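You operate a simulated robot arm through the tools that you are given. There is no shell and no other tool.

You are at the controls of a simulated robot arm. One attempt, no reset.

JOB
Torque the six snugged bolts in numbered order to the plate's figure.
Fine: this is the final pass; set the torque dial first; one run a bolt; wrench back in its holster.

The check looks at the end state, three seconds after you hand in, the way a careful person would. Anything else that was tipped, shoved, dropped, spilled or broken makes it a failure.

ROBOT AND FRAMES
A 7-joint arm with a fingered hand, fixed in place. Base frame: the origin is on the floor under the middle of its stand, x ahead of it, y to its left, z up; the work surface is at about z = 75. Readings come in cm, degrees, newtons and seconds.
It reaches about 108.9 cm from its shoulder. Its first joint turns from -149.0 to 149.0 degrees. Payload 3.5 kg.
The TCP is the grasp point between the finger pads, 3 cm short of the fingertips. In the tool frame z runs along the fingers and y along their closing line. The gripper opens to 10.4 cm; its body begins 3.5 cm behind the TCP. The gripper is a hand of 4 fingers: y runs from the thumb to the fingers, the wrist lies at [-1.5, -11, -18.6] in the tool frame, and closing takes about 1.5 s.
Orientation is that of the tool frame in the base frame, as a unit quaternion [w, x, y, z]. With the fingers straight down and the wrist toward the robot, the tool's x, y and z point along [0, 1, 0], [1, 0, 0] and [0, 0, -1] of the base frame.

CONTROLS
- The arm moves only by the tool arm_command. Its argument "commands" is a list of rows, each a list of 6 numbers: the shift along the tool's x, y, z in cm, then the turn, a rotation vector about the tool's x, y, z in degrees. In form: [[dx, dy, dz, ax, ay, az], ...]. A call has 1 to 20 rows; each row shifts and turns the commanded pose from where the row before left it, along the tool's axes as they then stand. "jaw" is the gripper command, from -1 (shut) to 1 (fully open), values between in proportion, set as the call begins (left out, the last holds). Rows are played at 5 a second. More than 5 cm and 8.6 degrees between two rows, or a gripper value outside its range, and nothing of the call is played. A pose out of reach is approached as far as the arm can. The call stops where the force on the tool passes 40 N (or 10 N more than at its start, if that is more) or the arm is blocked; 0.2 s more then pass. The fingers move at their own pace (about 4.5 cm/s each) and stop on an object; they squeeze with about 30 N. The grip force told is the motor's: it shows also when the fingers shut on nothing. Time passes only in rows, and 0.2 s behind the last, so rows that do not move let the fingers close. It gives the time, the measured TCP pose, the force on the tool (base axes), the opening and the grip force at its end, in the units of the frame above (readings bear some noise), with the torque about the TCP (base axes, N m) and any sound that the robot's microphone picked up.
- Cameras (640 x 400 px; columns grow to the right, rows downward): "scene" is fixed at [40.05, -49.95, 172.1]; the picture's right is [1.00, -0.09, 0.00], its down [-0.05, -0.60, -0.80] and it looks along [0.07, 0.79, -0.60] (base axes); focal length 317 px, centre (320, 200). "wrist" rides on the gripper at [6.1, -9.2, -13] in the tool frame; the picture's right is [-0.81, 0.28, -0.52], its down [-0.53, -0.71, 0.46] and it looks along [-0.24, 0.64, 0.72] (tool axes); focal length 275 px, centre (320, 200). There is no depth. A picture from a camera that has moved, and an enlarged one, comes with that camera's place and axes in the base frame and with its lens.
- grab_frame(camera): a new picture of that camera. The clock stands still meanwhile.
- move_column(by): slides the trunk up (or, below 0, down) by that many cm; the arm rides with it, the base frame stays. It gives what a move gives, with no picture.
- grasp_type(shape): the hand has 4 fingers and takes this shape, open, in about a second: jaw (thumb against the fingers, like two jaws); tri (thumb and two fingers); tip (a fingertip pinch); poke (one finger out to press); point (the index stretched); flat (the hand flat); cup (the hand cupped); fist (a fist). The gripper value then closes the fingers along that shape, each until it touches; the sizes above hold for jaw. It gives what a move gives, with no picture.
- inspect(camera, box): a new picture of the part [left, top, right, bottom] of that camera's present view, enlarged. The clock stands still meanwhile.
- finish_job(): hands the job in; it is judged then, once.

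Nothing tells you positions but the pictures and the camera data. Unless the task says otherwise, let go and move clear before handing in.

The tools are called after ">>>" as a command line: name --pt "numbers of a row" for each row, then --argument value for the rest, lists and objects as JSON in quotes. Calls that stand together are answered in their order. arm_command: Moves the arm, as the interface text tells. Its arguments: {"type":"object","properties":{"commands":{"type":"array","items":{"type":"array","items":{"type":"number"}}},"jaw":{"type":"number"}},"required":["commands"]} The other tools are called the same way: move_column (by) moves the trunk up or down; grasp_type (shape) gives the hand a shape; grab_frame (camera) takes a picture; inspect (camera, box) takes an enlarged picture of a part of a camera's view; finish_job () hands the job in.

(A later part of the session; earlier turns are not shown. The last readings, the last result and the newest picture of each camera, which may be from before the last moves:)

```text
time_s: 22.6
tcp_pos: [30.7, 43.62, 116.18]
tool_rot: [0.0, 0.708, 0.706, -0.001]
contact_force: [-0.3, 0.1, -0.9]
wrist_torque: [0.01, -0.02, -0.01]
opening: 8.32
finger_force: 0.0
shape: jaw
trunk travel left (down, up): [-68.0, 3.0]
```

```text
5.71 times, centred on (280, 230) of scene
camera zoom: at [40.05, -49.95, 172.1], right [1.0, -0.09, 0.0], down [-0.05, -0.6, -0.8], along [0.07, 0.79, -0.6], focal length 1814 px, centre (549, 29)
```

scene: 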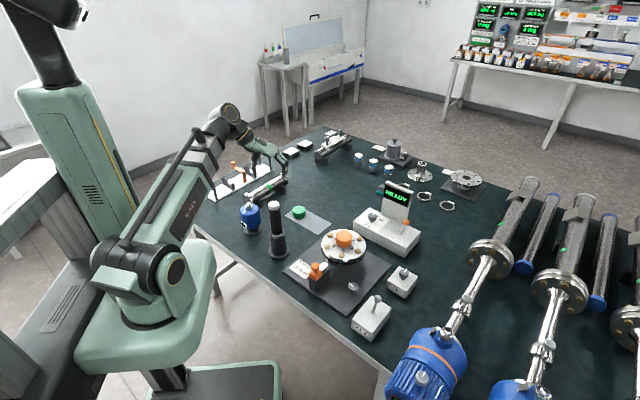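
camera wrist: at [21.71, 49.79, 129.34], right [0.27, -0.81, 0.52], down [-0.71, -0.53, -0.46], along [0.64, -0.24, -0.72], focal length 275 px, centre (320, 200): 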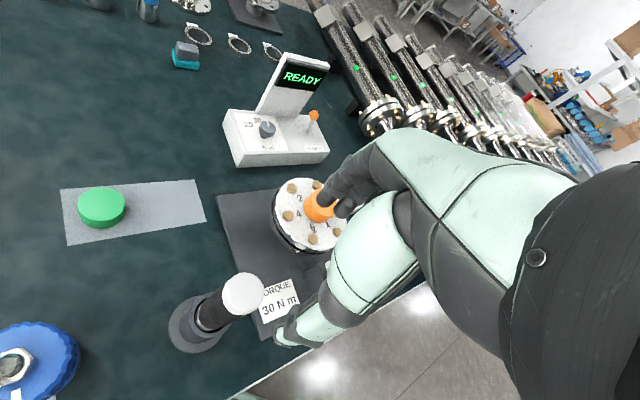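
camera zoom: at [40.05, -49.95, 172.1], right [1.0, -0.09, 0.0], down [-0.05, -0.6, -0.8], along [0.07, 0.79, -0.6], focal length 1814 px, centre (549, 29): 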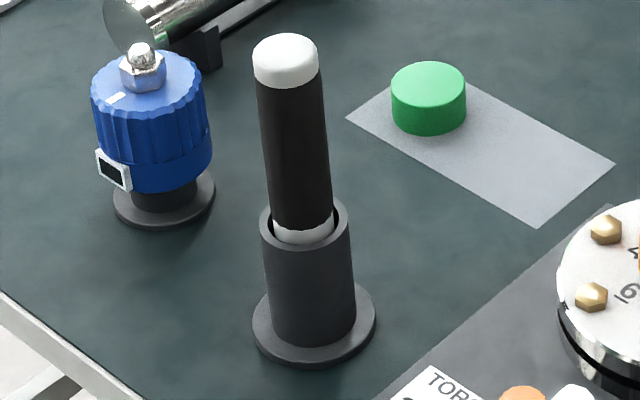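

The wrench top centre triangulates to (31.2, 44.15, 100.3), about 4.4 cm in diameter and vertical. I'll centre above it and descend so the fingers start to straddle the cap, then check.

>>> arm_command --pt "0.53 0.5 0 0 0 0" --pt "0 0 3.4 0 0 0" --pt "0 0 3.4 0 0 0" --pt "0 0 3.0 0 0 0" --pt "0 0 2.0 0 0 0" --pt "0 0 0 0 0 0" --pt "0 0 0 0 0 0"

>>> grab_frame --camera "wrist"

>>> inspect --camera "scene" --box '[220, 130, 330, 270]'

```text
time_s: 24.2
tcp_pos: [31.48, 44.2, 104.2]
tool_rot: [0.001, 0.707, 0.707, 0.0]
contact_force: [0.6, -0.6, 0.4]
wrist_torque: [-0.01, 0.01, 0.02]
opening: 8.31
finger_force: 0.0
shape: jaw
trunk travel left (down, up): [-68.0, 3.0]
```

```text
taken
camera wrist: at [22.37, 50.49, 117.32], right [0.27, -0.81, 0.52], down [-0.71, -0.53, -0.46], along [0.64, -0.24, -0.72], focal length 275 px, centre (320, 200)
```

wrist: 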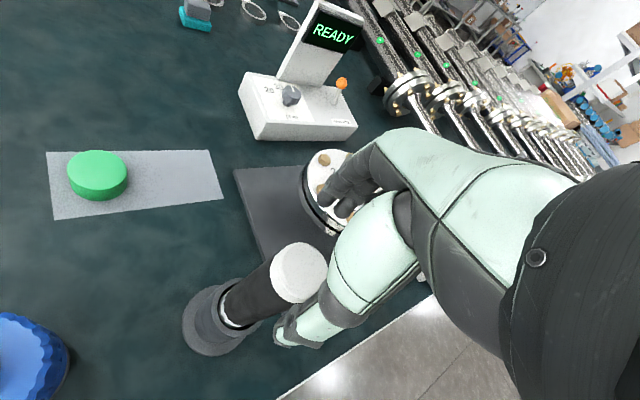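

```text
2.86 times, centred on (275, 200) of scene
camera zoom: at [40.05, -49.95, 172.1], right [1.0, -0.09, 0.0], down [-0.05, -0.6, -0.8], along [0.07, 0.79, -0.6], focal length 907 px, centre (449, 200)
```

zoom: 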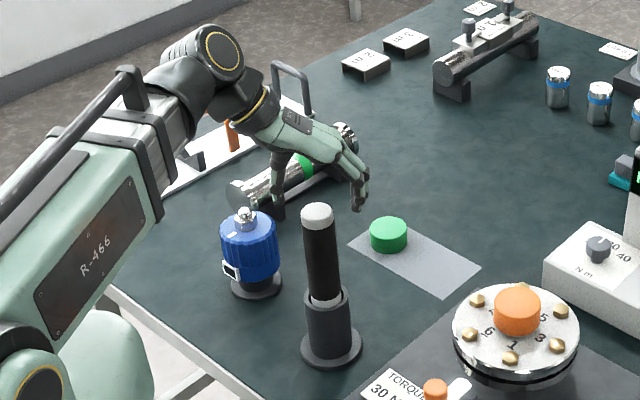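

Alignment looks right in both views. I'll descend the last 6.9 cm so the palm sits just above the cap.

>>> arm_command --pt "0 -0.25 1.0 0 0 0" --pt "0 0 2.0 0 0 0" --pt "0 0 2.0 0 0 0" --pt "0 0 1.2 0 0 0" --pt "0 0 0.6 0 0 0" --pt "0 0 0 0 0 0"

>>> grab_frame --camera "wrist"

>>> inspect --camera "scene" --box '[220, 150, 330, 270]'

```text
time_s: 25.6
tcp_pos: [31.06, 44.35, 97.57]
tool_rot: [0.0, 0.708, 0.706, 0.001]
contact_force: [0.4, -0.2, 0.1]
wrist_torque: [-0.01, 0.01, 0.01]
opening: 8.3
finger_force: 0.0
shape: jaw
trunk travel left (down, up): [-68.0, 3.0]
```

```text
taken
camera wrist: at [22.04, 50.49, 110.69], right [0.27, -0.81, 0.52], down [-0.71, -0.53, -0.46], along [0.64, -0.24, -0.72], focal length 275 px, centre (320, 200)
```

wrist: 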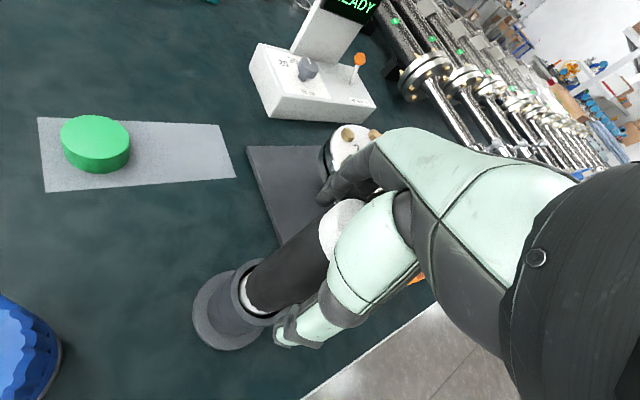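

```text
3.33 times, centred on (275, 210) of scene
camera zoom: at [40.05, -49.95, 172.1], right [1.0, -0.09, 0.0], down [-0.05, -0.6, -0.8], along [0.07, 0.79, -0.6], focal length 1058 px, centre (470, 167)
```

zoom: 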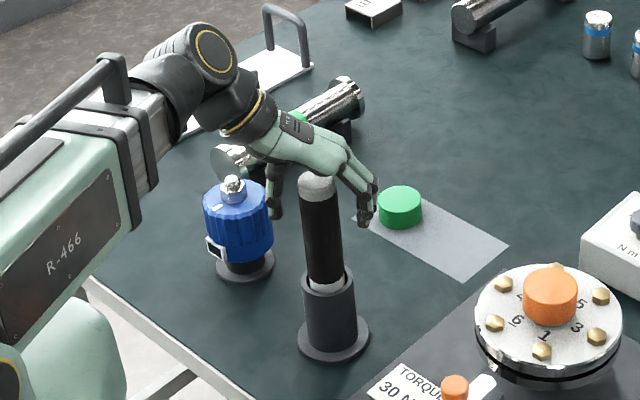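

The thumb and fingers straddle the handle with no contact. I'll close on it now.

>>> arm_command --pt "0 0 0 0 0 0" --pt "0 0 0 0 0 0" --pt "0 0 0 0 0 0" --pt "0 0 0 0 0 0" --pt "0 0 0 0 0 0" --pt "0 0 0 0 0 0" --pt "0 0 0 0 0 0" --jaw -1

>>> grab_frame --camera "wrist"

>>> inspect --camera "scene" --box '[220, 150, 330, 270]'

```text
time_s: 27.2
tcp_pos: [31.05, 44.23, 97.58]
tool_rot: [0.0, 0.707, 0.707, 0.0]
contact_force: [1.0, -0.3, 0.1]
wrist_torque: [-0.02, -0.02, 0.03]
opening: 3.48
finger_force: 30.4
shape: jaw
trunk travel left (down, up): [-68.0, 3.0]
```

```text
taken
camera wrist: at [22.04, 50.49, 110.7], right [0.27, -0.81, 0.52], down [-0.71, -0.53, -0.46], along [0.64, -0.24, -0.72], focal length 275 px, centre (320, 200)
```

wrist: 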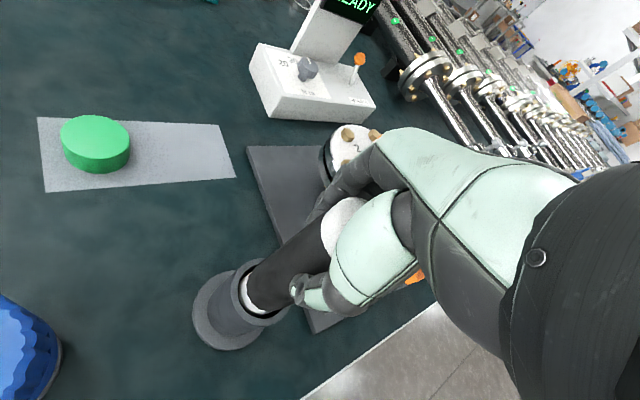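

```text
3.33 times, centred on (275, 210) of scene
camera zoom: at [40.05, -49.95, 172.1], right [1.0, -0.09, 0.0], down [-0.05, -0.6, -0.8], along [0.07, 0.79, -0.6], focal length 1058 px, centre (470, 167)
```

zoom: 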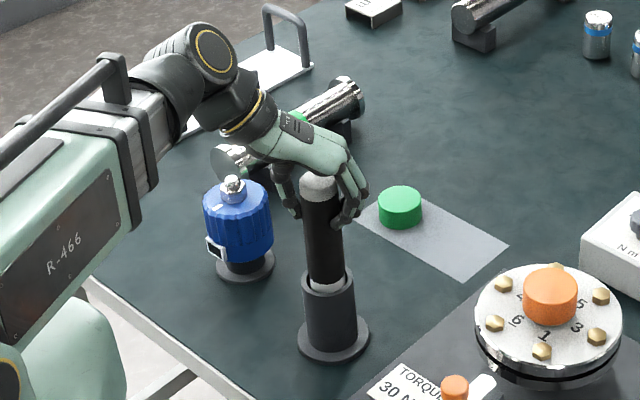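

The wrench is gripped at 3.5 cm with 30 N. I'll lift straight up slowly and check the load.

>>> arm_command --pt "0 0 -1 0 0 0" --pt "0 0 -1 0 0 0" --pt "0 0 0 0 0 0"

>>> arm_command --pt "0 0 -2 0 0 0" --pt "0 0 -2 0 0 0" --pt "0 0 -2 0 0 0" --pt "0 0 -2 0 0 0" --pt "0 0 -2 0 0 0" --pt "0 0 -2 0 0 0" --pt "0 0 -2 0 0 0" --pt "0 0 0 0 0 0"

>>> grab_frame --camera "wrist"

>>> inspect --camera "scene" --box '[220, 120, 330, 270]'

```text
time_s: 28.0
tcp_pos: [31.23, 44.31, 99.53]
tool_rot: [0.0, 0.707, 0.707, 0.0]
contact_force: [0.8, -1.5, -5.6]
wrist_torque: [0.04, -0.02, 0.02]
opening: 3.49
finger_force: 30.0
shape: jaw
trunk travel left (down, up): [-68.0, 3.0]
```

```text
time_s: 29.8
tcp_pos: [31.12, 44.3, 113.57]
tool_rot: [0.0, 0.707, 0.707, 0.001]
contact_force: [0.3, 0.7, -6.7]
wrist_torque: [0.06, 0.02, -0.02]
opening: 3.45
finger_force: 30.2
shape: jaw
trunk travel left (down, up): [-68.0, 3.0]
```

```text
taken
camera wrist: at [22.1, 50.48, 126.71], right [0.27, -0.81, 0.52], down [-0.71, -0.53, -0.46], along [0.64, -0.25, -0.72], focal length 275 px, centre (320, 200)
```

wrist: 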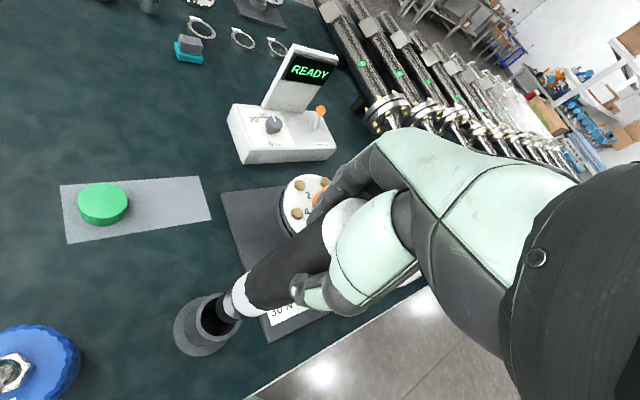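

```text
2.67 times, centred on (275, 195) of scene
camera zoom: at [40.05, -49.95, 172.1], right [1.0, -0.09, 0.0], down [-0.05, -0.6, -0.8], along [0.07, 0.79, -0.6], focal length 846 px, centre (440, 213)
```

zoom: 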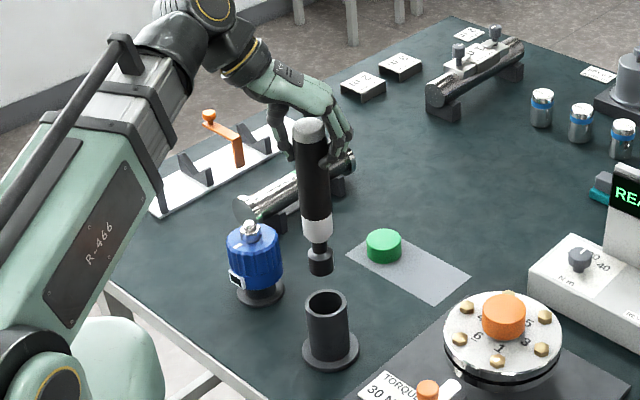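

The wrench is clear of the holster: black handle, grey collar, short shaft, dark socket, weighing about 6 N. I'll measure where the socket sits relative to the hand and whether it hangs vertically.

>>> inspect --camera "scene" --box '[250, 155, 310, 230]'

>>> inspect --camera "wrist" --box '[160, 180, 380, 370]'

```text
5.33 times, centred on (280, 192) of scene
camera zoom: at [40.05, -49.95, 172.1], right [1.0, -0.09, 0.0], down [-0.05, -0.6, -0.8], along [0.07, 0.79, -0.6], focal length 1693 px, centre (533, 240)
```

zoom: 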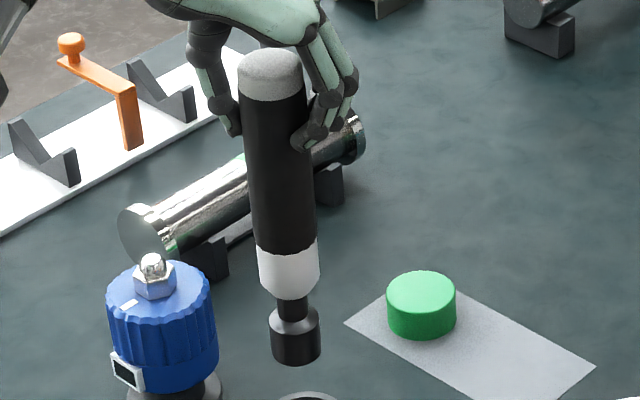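

```text
2.11 times, centred on (270, 275) of wrist
camera zoom: at [22.1, 50.48, 126.71], right [0.27, -0.81, 0.52], down [-0.71, -0.53, -0.46], along [0.64, -0.25, -0.72], focal length 580 px, centre (425, 42)
```

zoom: 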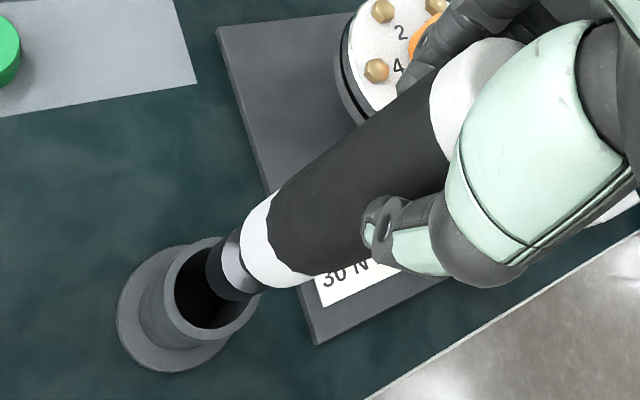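

The socket bottom sits about 21.8 cm below the TCP and hangs essentially vertically. The bolts fit a circle of R≈6.6 around (56.6, 35.55): 1 at 255°, 2 at 75°, 3 at 315°, 4 at 135°, 5 at 15°, 6 at 195°. I'll carry the wrench over to hover above bolt 1 at (54.9, 29.2).

>>> arm_command --pt "0 0 -2.4 0 0 0" --pt "-1.5 2.38 0 0 0 0" --pt "-1.5 2.38 0 0 0 0" --pt "-1.5 2.38 0 0 0 0" --pt "-1.5 2.38 0 0 0 0" --pt "-1.5 2.38 0 0 0 0" --pt "-1.5 2.38 0 0 0 0" --pt "-1.5 2.38 0 0 0 0" --pt "-1.5 2.38 0 0 0 0" --pt "-1.5 2.38 0 0 0 0" --pt "-1.5 2.38 0 0 0 0" --pt "0 0 0 0 0 0" --pt "0 0 0 0 0 0"

>>> inspect --camera "scene" --box '[290, 150, 410, 310]'

>>> grab_frame --camera "wrist"

>>> grab_frame --camera "scene"

```text
time_s: 32.6
tcp_pos: [54.97, 29.55, 116.13]
tool_rot: [0.0, 0.707, 0.707, 0.001]
contact_force: [0.7, 0.2, -5.5]
wrist_torque: [0.03, 0.0, -0.04]
opening: 3.44
finger_force: 30.0
shape: jaw
trunk travel left (down, up): [-68.0, 3.0]
```

```text
2.50 times, centred on (350, 230) of scene
camera zoom: at [40.05, -49.95, 172.1], right [1.0, -0.09, 0.0], down [-0.05, -0.6, -0.8], along [0.07, 0.79, -0.6], focal length 794 px, centre (245, 125)
```

zoom: 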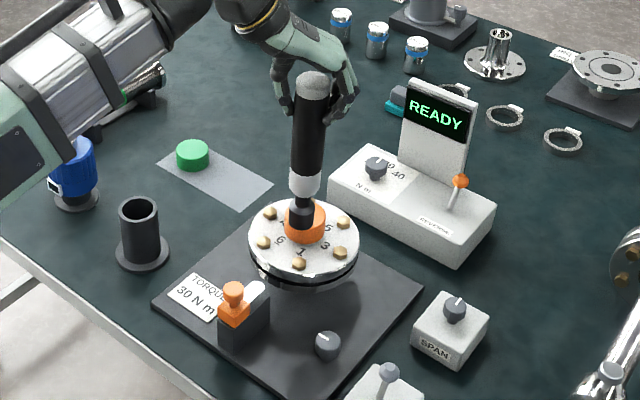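

```text
taken
camera wrist: at [45.93, 35.66, 129.16], right [0.27, -0.81, 0.52], down [-0.71, -0.53, -0.46], along [0.64, -0.24, -0.72], focal length 275 px, centre (320, 200)
```

wrist: 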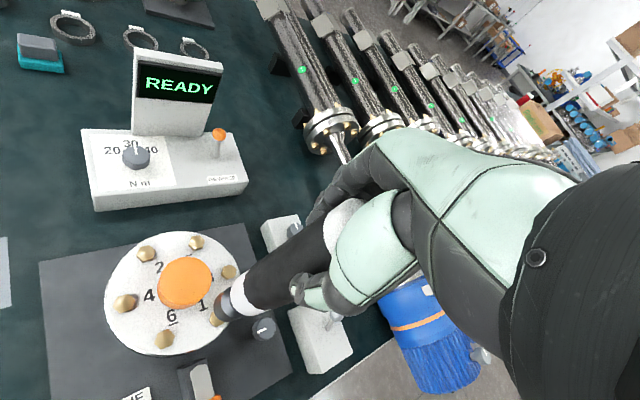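

```text
taken
```

scene: 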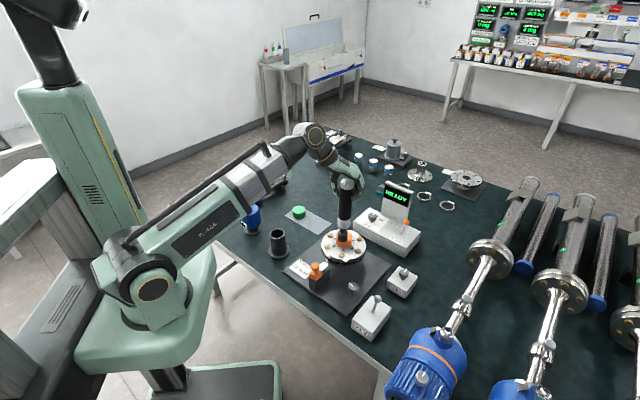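

The wrench is hovering near bolt 1. I'll zoom in to check socket-to-bolt alignment in both views.

>>> inspect --camera "scene" --box '[315, 205, 375, 265]'

>>> inspect --camera "wrist" --box '[90, 220, 290, 370]'

>>> inspect --camera "wrist" --box '[80, 120, 180, 200]'

>>> arm_command --pt "0 0 0 0 0 0"

```text
6.67 times, centred on (345, 235) of scene
camera zoom: at [40.05, -49.95, 172.1], right [1.0, -0.09, 0.0], down [-0.05, -0.6, -0.8], along [0.07, 0.79, -0.6], focal length 2116 px, centre (153, -33)
```

zoom: 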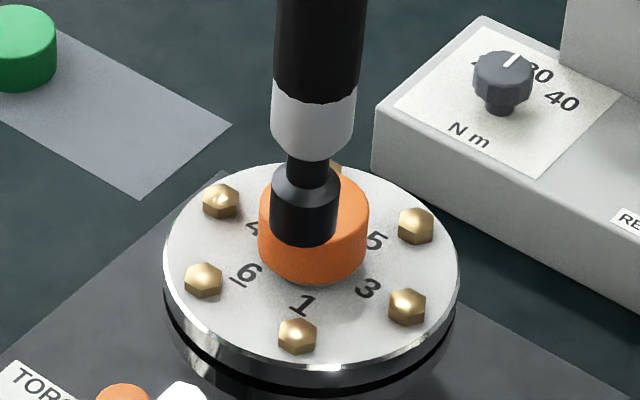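

```text
2.67 times, centred on (190, 295) of wrist
camera zoom: at [45.93, 35.66, 129.16], right [0.27, -0.81, 0.52], down [-0.71, -0.53, -0.46], along [0.64, -0.24, -0.72], focal length 734 px, centre (667, -53)
```

zoom: 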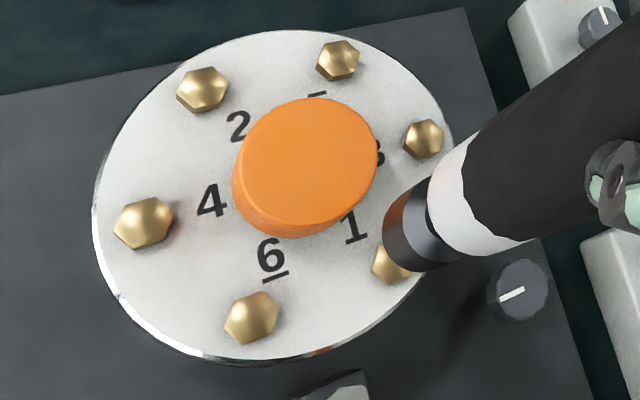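

```text
5.00 times, centred on (130, 160) of wrist
camera zoom: at [45.93, 35.66, 129.16], right [0.27, -0.81, 0.52], down [-0.71, -0.53, -0.46], along [0.64, -0.24, -0.72], focal length 1376 px, centre (1270, 400)
```

zoom: 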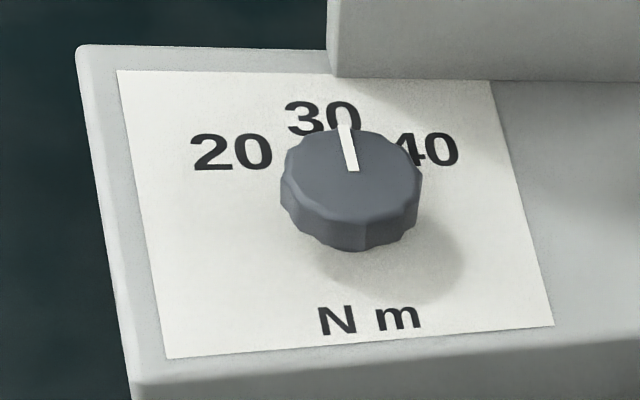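

```text
time_s: 33.0
tcp_pos: [54.94, 29.47, 116.06]
tool_rot: [0.0, 0.708, 0.706, 0.0]
contact_force: [1.3, -0.2, -6.6]
wrist_torque: [0.05, 0.0, 0.0]
opening: 3.42
finger_force: 30.2
shape: jaw
trunk travel left (down, up): [-68.0, 3.0]
```

The dial clearly reads 30, and the socket is about 0.4 cm off bolt 1 in y. I'll correct that and descend to about 1.5 cm above the bolt head.

>>> arm_command --pt "-0.38 -0.08 0 0 0 0" --pt "0 0 2 0 0 0" --pt "0 0 2 0 0 0" --pt "0 0 1.5 0 0 0" --pt "0 0 0.6 0 0 0" --pt "0 0 0 0 0 0"

>>> inspect --camera "scene" --box '[315, 215, 375, 275]'

>>> inspect --camera "wrist" --box '[100, 200, 300, 350]'

```text
time_s: 34.4
tcp_pos: [54.74, 28.92, 109.86]
tool_rot: [0.001, 0.708, 0.707, -0.001]
contact_force: [0.3, -0.3, -6.0]
wrist_torque: [0.04, 0.04, 0.0]
opening: 3.46
finger_force: 29.9
shape: jaw
trunk travel left (down, up): [-68.0, 3.0]
```

```text
6.67 times, centred on (345, 245) of scene
camera zoom: at [40.05, -49.95, 172.1], right [1.0, -0.09, 0.0], down [-0.05, -0.6, -0.8], along [0.07, 0.79, -0.6], focal length 2116 px, centre (153, -100)
```

zoom: 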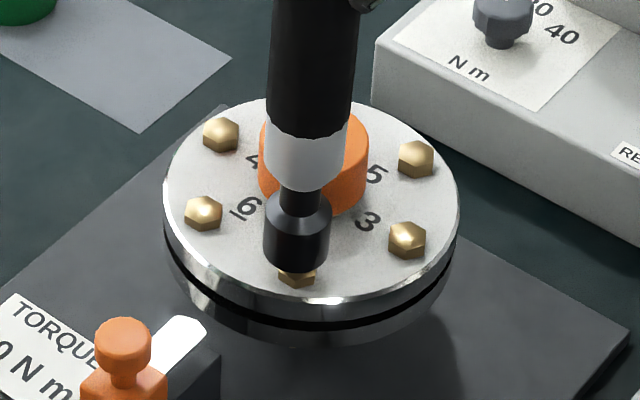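

```text
2.67 times, centred on (200, 275) of wrist
camera zoom: at [45.72, 35.1, 122.94], right [0.27, -0.81, 0.52], down [-0.71, -0.53, -0.46], along [0.64, -0.24, -0.72], focal length 734 px, centre (640, 0)
```

zoom: 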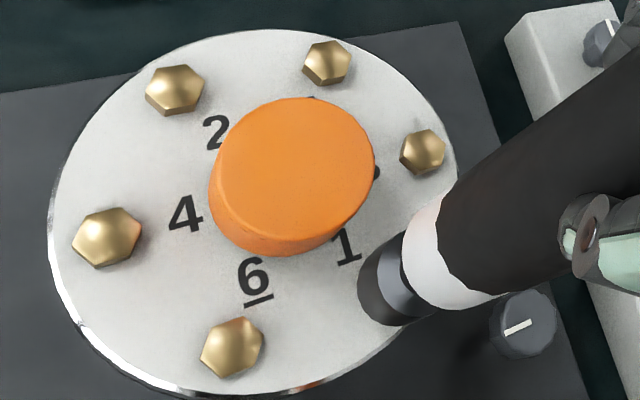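

The measurements put the socket bottom at about (54.8, 29.15, 87.4), right over bolt 1. I'll lower it gently onto the head, watching force and sound.

>>> arm_command --pt "0 0 0.2 0 0 0" --pt "0 0 0.2 0 0 0" --pt "0 0 0.2 0 0 0" --pt "0 0 0.2 0 0 0" --pt "0 0 0.2 0 0 0" --pt "0 0 0 0 0 0"

>>> inspect --camera "scene" --box '[315, 215, 375, 275]'

>>> inspect --camera "wrist" --box '[100, 200, 300, 350]'

```text
time_s: 35.8
tcp_pos: [54.79, 28.84, 108.9]
tool_rot: [0.001, 0.708, 0.706, 0.0]
contact_force: [0.4, 0.3, -6.4]
wrist_torque: [0.03, 0.01, 0.01]
opening: 3.45
finger_force: 30.3
shape: jaw
trunk travel left (down, up): [-68.0, 3.0]
```

```text
6.67 times, centred on (345, 245) of scene
camera zoom: at [40.05, -49.95, 172.1], right [1.0, -0.09, 0.0], down [-0.05, -0.6, -0.8], along [0.07, 0.79, -0.6], focal length 2116 px, centre (153, -100)
```

zoom: 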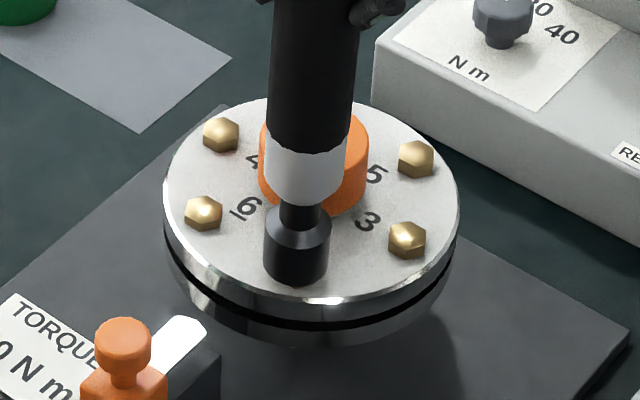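

```text
2.67 times, centred on (200, 275) of wrist
camera zoom: at [45.75, 35.06, 121.93], right [0.27, -0.81, 0.52], down [-0.71, -0.53, -0.46], along [0.64, -0.24, -0.72], focal length 734 px, centre (640, 0)
```

zoom: 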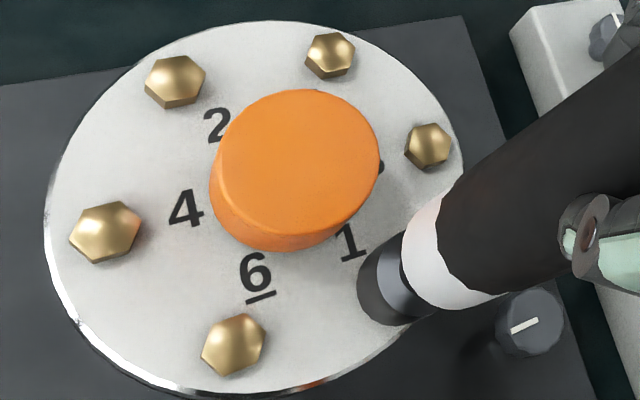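

The socket is at head-top height, centred on bolt 1 in the image, with no contact yet. I'll continue down in small steps.

>>> arm_command --pt "0 0 0.15 0 0 0" --pt "0 0 0.15 0 0 0" --pt "0 0 0.15 0 0 0" --pt "0 0 0.15 0 0 0" --pt "0 0 0 0 0 0"

>>> inspect --camera "scene" --box '[315, 215, 375, 275]'

```text
time_s: 37.0
tcp_pos: [54.91, 29.02, 108.2]
tool_rot: [0.0, 0.708, 0.707, 0.0]
contact_force: [-0.2, 1.0, -5.4]
wrist_torque: [0.0, 0.04, 0.02]
opening: 3.45
finger_force: 30.3
shape: jaw
trunk travel left (down, up): [-68.0, 3.0]
```

```text
6.67 times, centred on (345, 245) of scene
camera zoom: at [40.05, -49.95, 172.1], right [1.0, -0.09, 0.0], down [-0.05, -0.6, -0.8], along [0.07, 0.79, -0.6], focal length 2116 px, centre (153, -100)
```

zoom: 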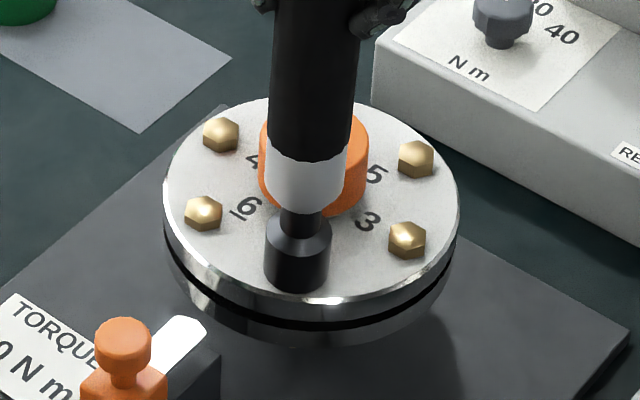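

>>> arm_command --pt "0 0 0.1 0 0 0" --pt "0 0 0.1 0 0 0" --pt "0 0 0.1 0 0 0" --pt "0 0 0 0 0 0"

>>> inspect --camera "scene" --box '[315, 165, 435, 275]'

```text
time_s: 38.0
tcp_pos: [54.87, 28.91, 107.85]
tool_rot: [0.0, 0.708, 0.706, 0.0]
contact_force: [0.2, 0.0, -4.8]
wrist_torque: [0.05, 0.01, -0.03]
opening: 3.46
finger_force: 30.1
shape: jaw
trunk travel left (down, up): [-68.0, 3.0]
```

```text
3.64 times, centred on (375, 220) of scene
camera zoom: at [40.05, -49.95, 172.1], right [1.0, -0.09, 0.0], down [-0.05, -0.6, -0.8], along [0.07, 0.79, -0.6], focal length 1154 px, centre (120, 127)
```

zoom: 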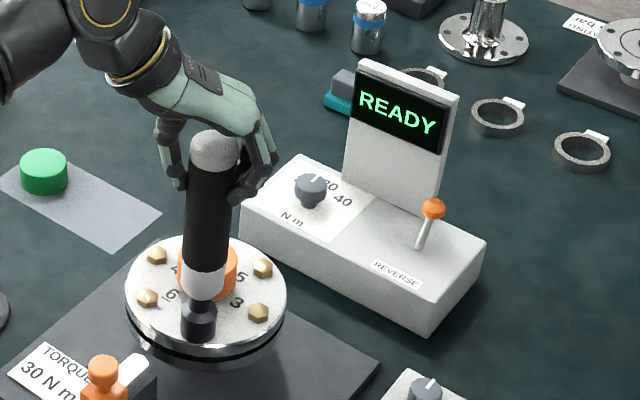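

>>> arm_command --pt "0 0 0.1 0 0 0" --pt "0 0 0.1 0 0 0" --pt "0 0 0.1 0 0 0" --pt "0 0 0 0 0 0"

>>> inspect --camera "scene" --box '[315, 165, 435, 275]'

```text
time_s: 39.0
tcp_pos: [54.92, 28.95, 107.62]
tool_rot: [0.001, 0.708, 0.706, 0.001]
contact_force: [0.1, 0.3, 4.2]
wrist_torque: [-0.02, -0.03, 0.0]
opening: 3.47
finger_force: 29.8
shape: jaw
trunk travel left (down, up): [-68.0, 3.0]
```

```text
3.64 times, centred on (375, 220) of scene
camera zoom: at [40.05, -49.95, 172.1], right [1.0, -0.09, 0.0], down [-0.05, -0.6, -0.8], along [0.07, 0.79, -0.6], focal length 1154 px, centre (120, 127)
```

zoom: 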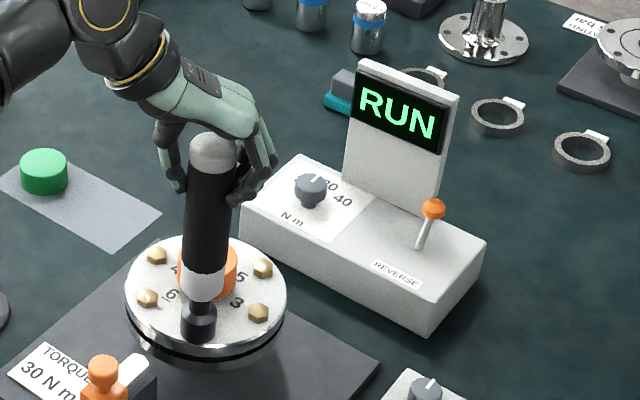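

The display shows RUN, so the tool started under light press. I'll hold steady until it finishes.

>>> arm_command --pt "0 0 0 0 0 0" --pt "0 0 0 0 0 0" --pt "0 0 0 0 0 0" --pt "0 0 0 0 0 0"

>>> inspect --camera "scene" --box '[315, 165, 435, 275]'

```text
time_s: 40.0
tcp_pos: [54.71, 28.85, 107.65]
tool_rot: [0.0, 0.707, 0.707, 0.001]
contact_force: [0.9, 0.7, 5.4]
wrist_torque: [-0.02, -0.09, 0.0]
opening: 3.45
finger_force: 30.0
shape: jaw
trunk travel left (down, up): [-68.0, 3.0]
```

```text
3.64 times, centred on (375, 220) of scene
camera zoom: at [40.05, -49.95, 172.1], right [1.0, -0.09, 0.0], down [-0.05, -0.6, -0.8], along [0.07, 0.79, -0.6], focal length 1154 px, centre (120, 127)
```

zoom: 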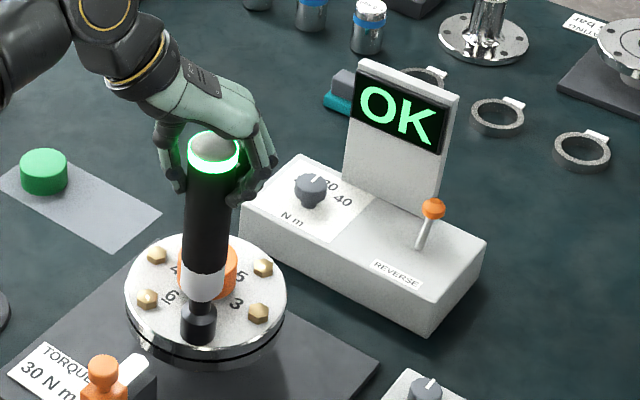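

Bolt 1 shows OK, and the cap ring is lit green. I'll lift straight up and clear of the hub, then move across to bolt 2.

>>> arm_command --pt "0 0 -1 0 0 0" --pt "0 0 -2 0 0 0" --pt "0 0 -2.2 0 0 0" --pt "0 0 -2.2 0 0 0" --pt "0 0 0 0 0 0"

>>> inspect --camera "scene" --box '[315, 165, 435, 275]'

>>> arm_command --pt "2.552 0.684 0 0 0 0" --pt "2.552 0.684 0 0 0 0" --pt "2.552 0.684 0 0 0 0" --pt "2.552 0.684 0 0 0 0" --pt "2.552 0.684 0 0 0 0" --pt "0 0 0 0 0 0" --pt "0 0 0 0 0 0"

>>> inspect --camera "scene" --box '[305, 175, 425, 275]'

>>> grab_frame --camera "wrist"

```text
time_s: 41.2
tcp_pos: [54.72, 28.87, 115.04]
tool_rot: [0.0, 0.708, 0.706, 0.0]
contact_force: [0.6, -0.2, -5.7]
wrist_torque: [0.03, -0.01, 0.02]
opening: 3.43
finger_force: 29.7
shape: jaw
trunk travel left (down, up): [-68.0, 3.0]
```

```text
3.64 times, centred on (375, 220) of scene
camera zoom: at [40.05, -49.95, 172.1], right [1.0, -0.09, 0.0], down [-0.05, -0.6, -0.8], along [0.07, 0.79, -0.6], focal length 1154 px, centre (120, 127)
```

zoom: 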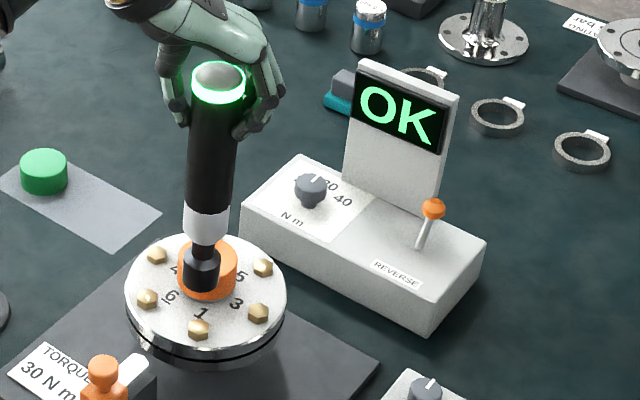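

```text
time_s: 42.8
tcp_pos: [58.15, 41.55, 114.96]
tool_rot: [0.001, 0.708, 0.706, 0.0]
contact_force: [0.1, 0.2, -6.5]
wrist_torque: [0.02, 0.0, 0.01]
opening: 3.45
finger_force: 30.2
shape: jaw
trunk travel left (down, up): [-68.0, 3.0]
```

```text
4.00 times, centred on (365, 225) of scene
camera zoom: at [40.05, -49.95, 172.1], right [1.0, -0.09, 0.0], down [-0.05, -0.6, -0.8], along [0.07, 0.79, -0.6], focal length 1270 px, centre (140, 100)
```

zoom: 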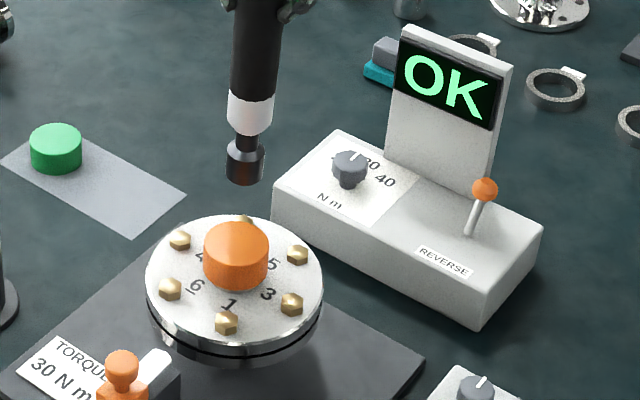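

```text
taken
camera wrist: at [49.16, 47.74, 128.07], right [0.27, -0.81, 0.52], down [-0.71, -0.53, -0.46], along [0.64, -0.25, -0.72], focal length 275 px, centre (320, 200)
```

wrist: 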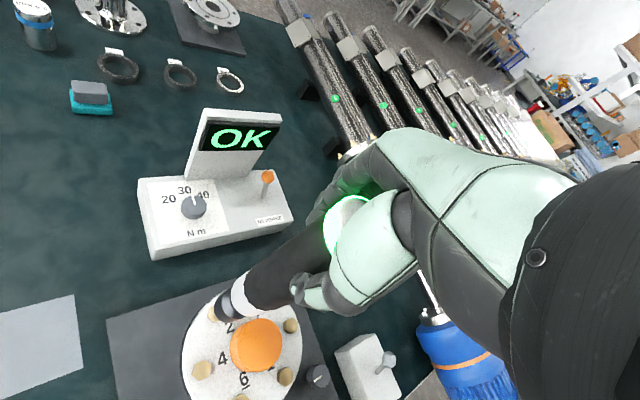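

I'm hovering over bolt 2 with the lateral move accurate. I'll descend to head-top level and check alignment.

>>> arm_command --pt "0 0 2 0 0 0" --pt "0 0 2 0 0 0" --pt "0 0 1.2 0 0 0" --pt "0 0 0.5 0 0 0" --pt "0 0 0 0 0 0"

>>> inspect --camera "scene" --box '[315, 205, 375, 265]'

>>> inspect --camera "wrist" --box '[160, 240, 320, 400]'

```text
time_s: 44.0
tcp_pos: [58.15, 41.59, 109.15]
tool_rot: [0.0, 0.708, 0.706, 0.0]
contact_force: [-0.1, 0.1, -5.6]
wrist_torque: [0.02, 0.02, 0.0]
opening: 3.43
finger_force: 29.9
shape: jaw
trunk travel left (down, up): [-68.0, 3.0]
```

```text
6.67 times, centred on (345, 235) of scene
camera zoom: at [40.05, -49.95, 172.1], right [1.0, -0.09, 0.0], down [-0.05, -0.6, -0.8], along [0.07, 0.79, -0.6], focal length 2116 px, centre (153, -33)
```

zoom: 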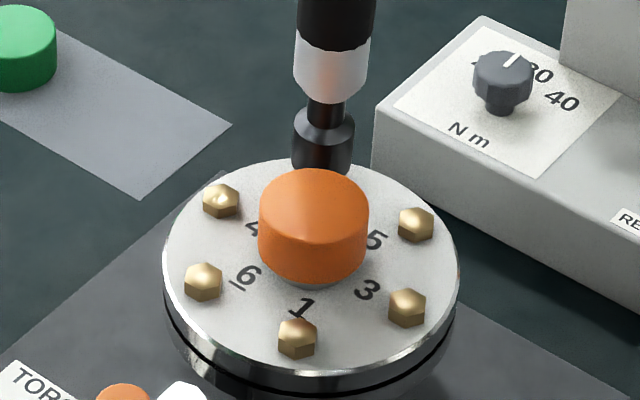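

```text
2.50 times, centred on (240, 320) of wrist
camera zoom: at [49.13, 47.79, 122.32], right [0.27, -0.81, 0.52], down [-0.71, -0.53, -0.46], along [0.64, -0.24, -0.72], focal length 688 px, centre (520, -100)
```

zoom: 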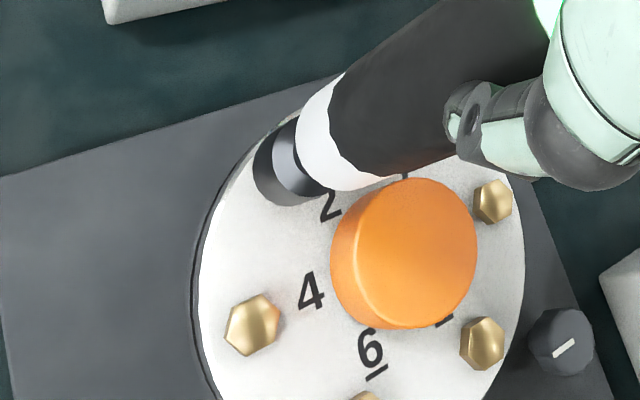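

Alignment at bolt 2 matches what worked on bolt 1. I'll lower slowly onto the head.

>>> arm_command --pt "0 0 0.25 0 0 0" --pt "0 0 0.25 0 0 0" --pt "0 0 0.25 0 0 0" --pt "0 0 0.2 0 0 0" --pt "0 0 0.15 0 0 0" --pt "0 0 0.1 0 0 0" --pt "0 0 0.1 0 0 0" --pt "0 0 0 0 0 0"

>>> inspect --camera "scene" --box '[315, 165, 435, 275]'

```text
time_s: 45.8
tcp_pos: [58.22, 41.62, 108.06]
tool_rot: [0.0, 0.708, 0.706, -0.001]
contact_force: [0.3, 0.0, -6.2]
wrist_torque: [0.02, -0.04, 0.0]
opening: 3.45
finger_force: 30.0
shape: jaw
trunk travel left (down, up): [-68.0, 3.0]
```

```text
3.64 times, centred on (375, 220) of scene
camera zoom: at [40.05, -49.95, 172.1], right [1.0, -0.09, 0.0], down [-0.05, -0.6, -0.8], along [0.07, 0.79, -0.6], focal length 1154 px, centre (120, 127)
```

zoom: 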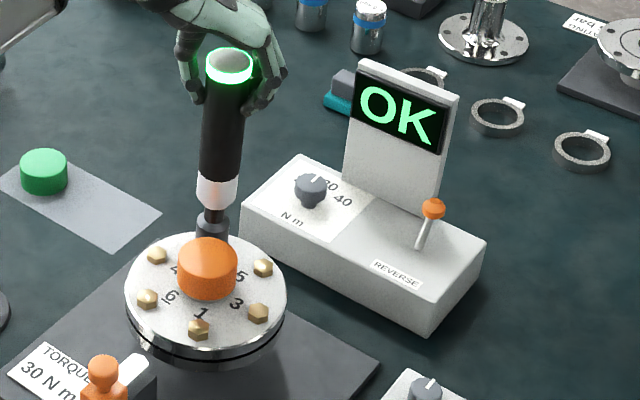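

>>> arm_command --pt "0 0 0.1 0 0 0" --pt "0 0 0.1 0 0 0" --pt "0 0 0.1 0 0 0" --pt "0 0 0.1 0 0 0" --pt "0 0 0 0 0 0"

>>> inspect --camera "scene" --box '[315, 165, 435, 275]'

```text
time_s: 47.0
tcp_pos: [58.1, 41.54, 107.79]
tool_rot: [0.0, 0.708, 0.706, 0.0]
contact_force: [0.5, 0.9, 1.3]
wrist_torque: [0.03, -0.05, 0.01]
opening: 3.48
finger_force: 29.8
shape: jaw
trunk travel left (down, up): [-68.0, 3.0]
```

```text
3.64 times, centred on (375, 220) of scene
camera zoom: at [40.05, -49.95, 172.1], right [1.0, -0.09, 0.0], down [-0.05, -0.6, -0.8], along [0.07, 0.79, -0.6], focal length 1154 px, centre (120, 127)
```

zoom: 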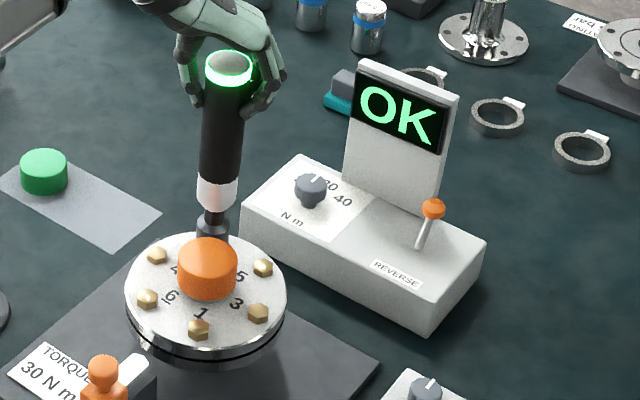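

Contact has begun, with about 7 N of push. I'll press slightly more to start the run.

>>> arm_command --pt "0 0 0.1 0 0 0" --pt "0 0 0 0 0 0"

>>> inspect --camera "scene" --box '[315, 165, 435, 275]'

```text
time_s: 47.6
tcp_pos: [58.06, 41.61, 107.67]
tool_rot: [0.0, 0.708, 0.706, 0.001]
contact_force: [-0.5, 0.4, 7.7]
wrist_torque: [0.02, -0.08, 0.03]
opening: 3.49
finger_force: 30.3
shape: jaw
trunk travel left (down, up): [-68.0, 3.0]
```

```text
3.64 times, centred on (375, 220) of scene
camera zoom: at [40.05, -49.95, 172.1], right [1.0, -0.09, 0.0], down [-0.05, -0.6, -0.8], along [0.07, 0.79, -0.6], focal length 1154 px, centre (120, 127)
```

zoom: 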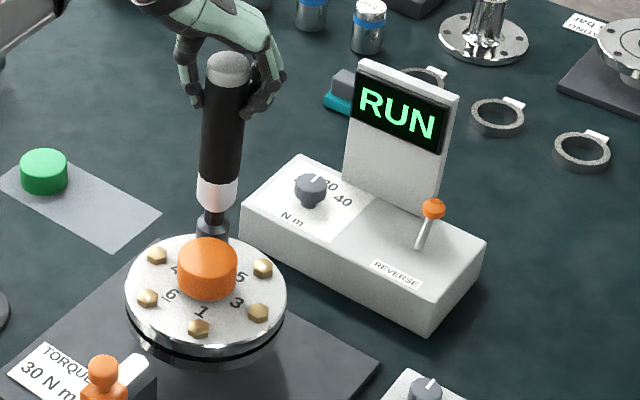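

Bolt 2 is running. I'll hold until it finishes.

>>> arm_command --pt "0 0 0 0 0 0" --pt "0 0 0 0 0 0" --pt "0 0 0 0 0 0" --pt "0 0 0 0 0 0" --pt "0 0 0 0 0 0"

>>> inspect --camera "scene" --box '[315, 165, 435, 275]'

```text
time_s: 48.8
tcp_pos: [58.19, 41.49, 107.64]
tool_rot: [0.0, 0.708, 0.706, 0.001]
contact_force: [0.1, 0.3, 9.2]
wrist_torque: [0.01, -0.09, 0.03]
opening: 3.49
finger_force: 30.1
shape: jaw
trunk travel left (down, up): [-68.0, 3.0]
```

```text
3.64 times, centred on (375, 220) of scene
camera zoom: at [40.05, -49.95, 172.1], right [1.0, -0.09, 0.0], down [-0.05, -0.6, -0.8], along [0.07, 0.79, -0.6], focal length 1154 px, centre (120, 127)
```

zoom: 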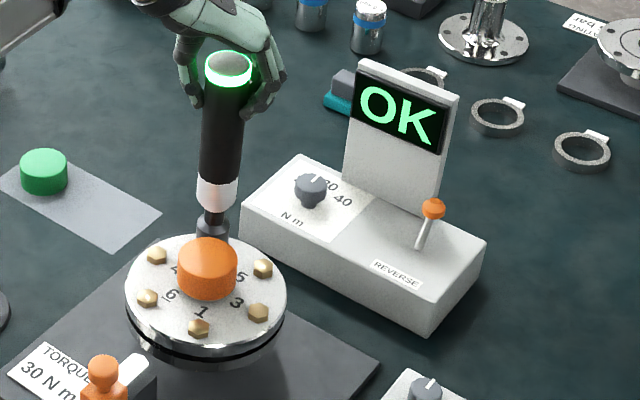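

Bolt 2 is OK. I'll lift clear and move to bolt 3 at (61.3, 30.9).

>>> arm_command --pt "0 0 -1 0 0 0" --pt "0 0 -2 0 0 0" --pt "0 0 -2.3 0 0 0" --pt "0 0 -2.2 0 0 0" --pt "0 0 0 0 0 0" --pt "-2.21 0.592 0 0 0 0" --pt "-2.21 0.592 0 0 0 0" --pt "-2.21 0.592 0 0 0 0" --pt "-2.21 0.592 0 0 0 0" --pt "-2.21 0.592 0 0 0 0" --pt "0 0 0 0 0 0" --pt "0 0 0 0 0 0"

>>> inspect --camera "scene" --box '[305, 175, 425, 275]'

>>> grab_frame --camera "wrist"

```text
time_s: 51.4
tcp_pos: [61.14, 30.61, 114.98]
tool_rot: [0.0, 0.708, 0.706, 0.0]
contact_force: [0.0, 0.7, -6.3]
wrist_torque: [0.01, 0.03, 0.0]
opening: 3.46
finger_force: 30.3
shape: jaw
trunk travel left (down, up): [-68.0, 3.0]
```

```text
4.00 times, centred on (365, 225) of scene
camera zoom: at [40.05, -49.95, 172.1], right [1.0, -0.09, 0.0], down [-0.05, -0.6, -0.8], along [0.07, 0.79, -0.6], focal length 1270 px, centre (140, 100)
```

zoom: 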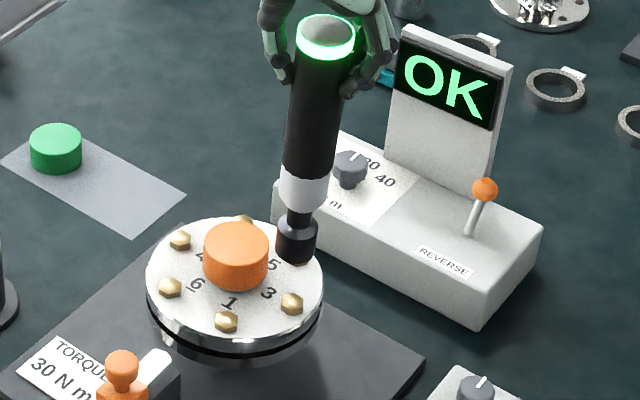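

```text
taken
camera wrist: at [52.09, 36.72, 128.05], right [0.27, -0.81, 0.52], down [-0.71, -0.53, -0.46], along [0.64, -0.24, -0.72], focal length 275 px, centre (320, 200)
```

wrist: 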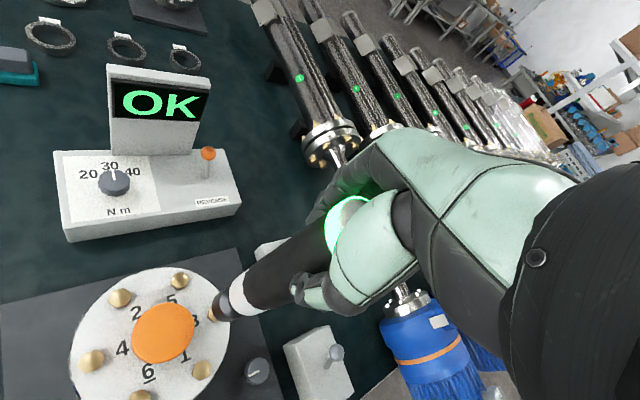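

Hovering over bolt 3 with the TCP on target. I'll descend to head level and check.

>>> arm_command --pt "0 0 2 0 0 0" --pt "0 0 2 0 0 0" --pt "0 0 1.2 0 0 0" --pt "0 0 0.5 0 0 0" --pt "0 0 0 0 0 0"

>>> inspect --camera "scene" --box '[315, 205, 375, 265]'

>>> inspect --camera "wrist" --box '[100, 240, 300, 390]'

```text
time_s: 52.6
tcp_pos: [61.11, 30.41, 109.3]
tool_rot: [0.0, 0.708, 0.706, 0.0]
contact_force: [-0.1, 0.2, -6.6]
wrist_torque: [0.0, 0.0, 0.02]
opening: 3.45
finger_force: 30.0
shape: jaw
trunk travel left (down, up): [-68.0, 3.0]
```

```text
6.67 times, centred on (345, 235) of scene
camera zoom: at [40.05, -49.95, 172.1], right [1.0, -0.09, 0.0], down [-0.05, -0.6, -0.8], along [0.07, 0.79, -0.6], focal length 2116 px, centre (153, -33)
```

zoom: 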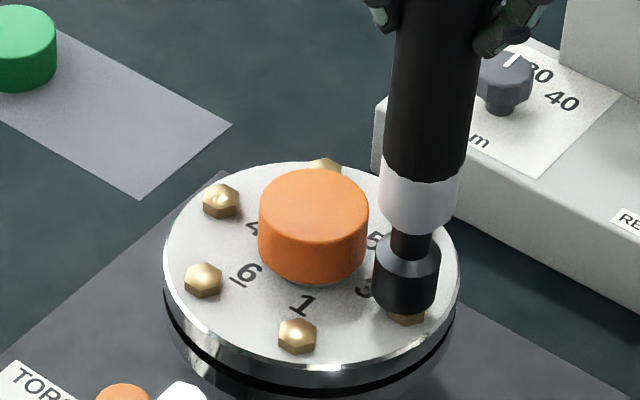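

```text
2.67 times, centred on (200, 315) of wrist
camera zoom: at [52.07, 36.79, 122.41], right [0.27, -0.81, 0.52], down [-0.71, -0.53, -0.46], along [0.64, -0.24, -0.72], focal length 734 px, centre (640, -107)
```

zoom: 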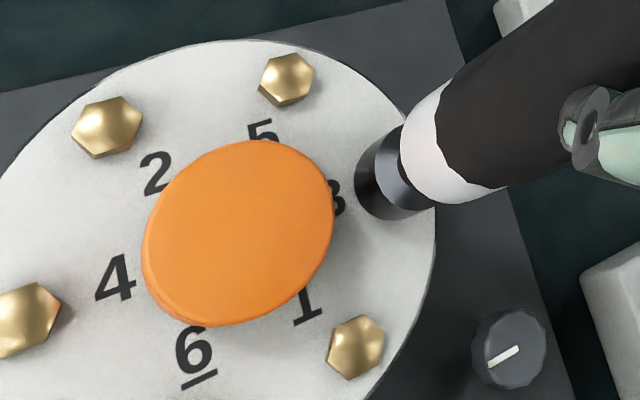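

Aligned on bolt 3. I'll lower slowly to contact.

>>> arm_command --pt "0 0.05 0.25 0 0 0" --pt "0 0.05 0.25 0 0 0" --pt "0 0 0.25 0 0 0" --pt "0 0 0.2 0 0 0" --pt "0 0 0.15 0 0 0" --pt "0 0 0.1 0 0 0" --pt "0 0 0.1 0 0 0" --pt "0 0 0.1 0 0 0" --pt "0 0 0.1 0 0 0" --pt "0 0 0 0 0 0"

>>> inspect --camera "scene" --box '[315, 165, 435, 275]'

```text
time_s: 54.8
tcp_pos: [61.31, 30.46, 107.93]
tool_rot: [-0.001, 0.707, 0.707, 0.0]
contact_force: [0.1, 0.6, -6.6]
wrist_torque: [0.04, 0.02, 0.03]
opening: 3.45
finger_force: 29.9
shape: jaw
trunk travel left (down, up): [-68.0, 3.0]
```

```text
3.64 times, centred on (375, 220) of scene
camera zoom: at [40.05, -49.95, 172.1], right [1.0, -0.09, 0.0], down [-0.05, -0.6, -0.8], along [0.07, 0.79, -0.6], focal length 1154 px, centre (120, 127)
```

zoom: 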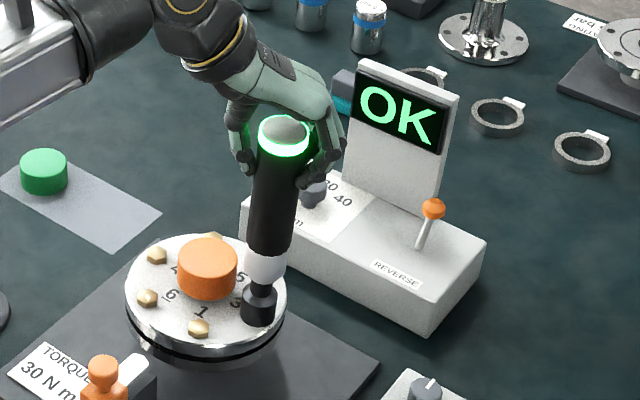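

>>> arm_command --pt "0 0 0.1 0 0 0" --pt "0 0 0.1 0 0 0" --pt "0 0 0.1 0 0 0" --pt "0 0 0 0 0 0"

>>> inspect --camera "scene" --box '[315, 165, 435, 275]'

```text
time_s: 55.8
tcp_pos: [61.26, 30.53, 107.7]
tool_rot: [0.001, 0.708, 0.707, 0.0]
contact_force: [-0.1, 1.3, 11.0]
wrist_torque: [0.02, -0.06, 0.0]
opening: 3.5
finger_force: 30.0
shape: jaw
trunk travel left (down, up): [-68.0, 3.0]
```

```text
3.64 times, centred on (375, 220) of scene
camera zoom: at [40.05, -49.95, 172.1], right [1.0, -0.09, 0.0], down [-0.05, -0.6, -0.8], along [0.07, 0.79, -0.6], focal length 1154 px, centre (120, 127)
```

zoom: 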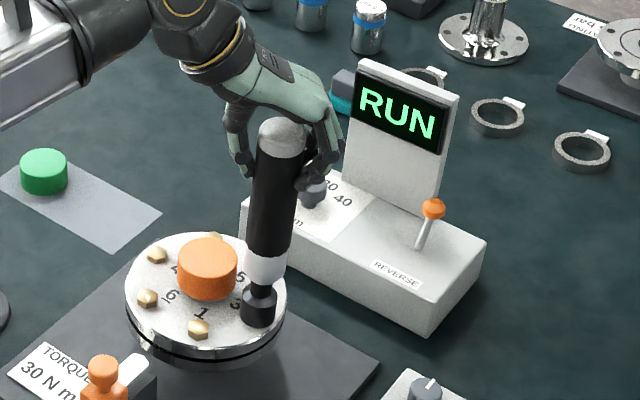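

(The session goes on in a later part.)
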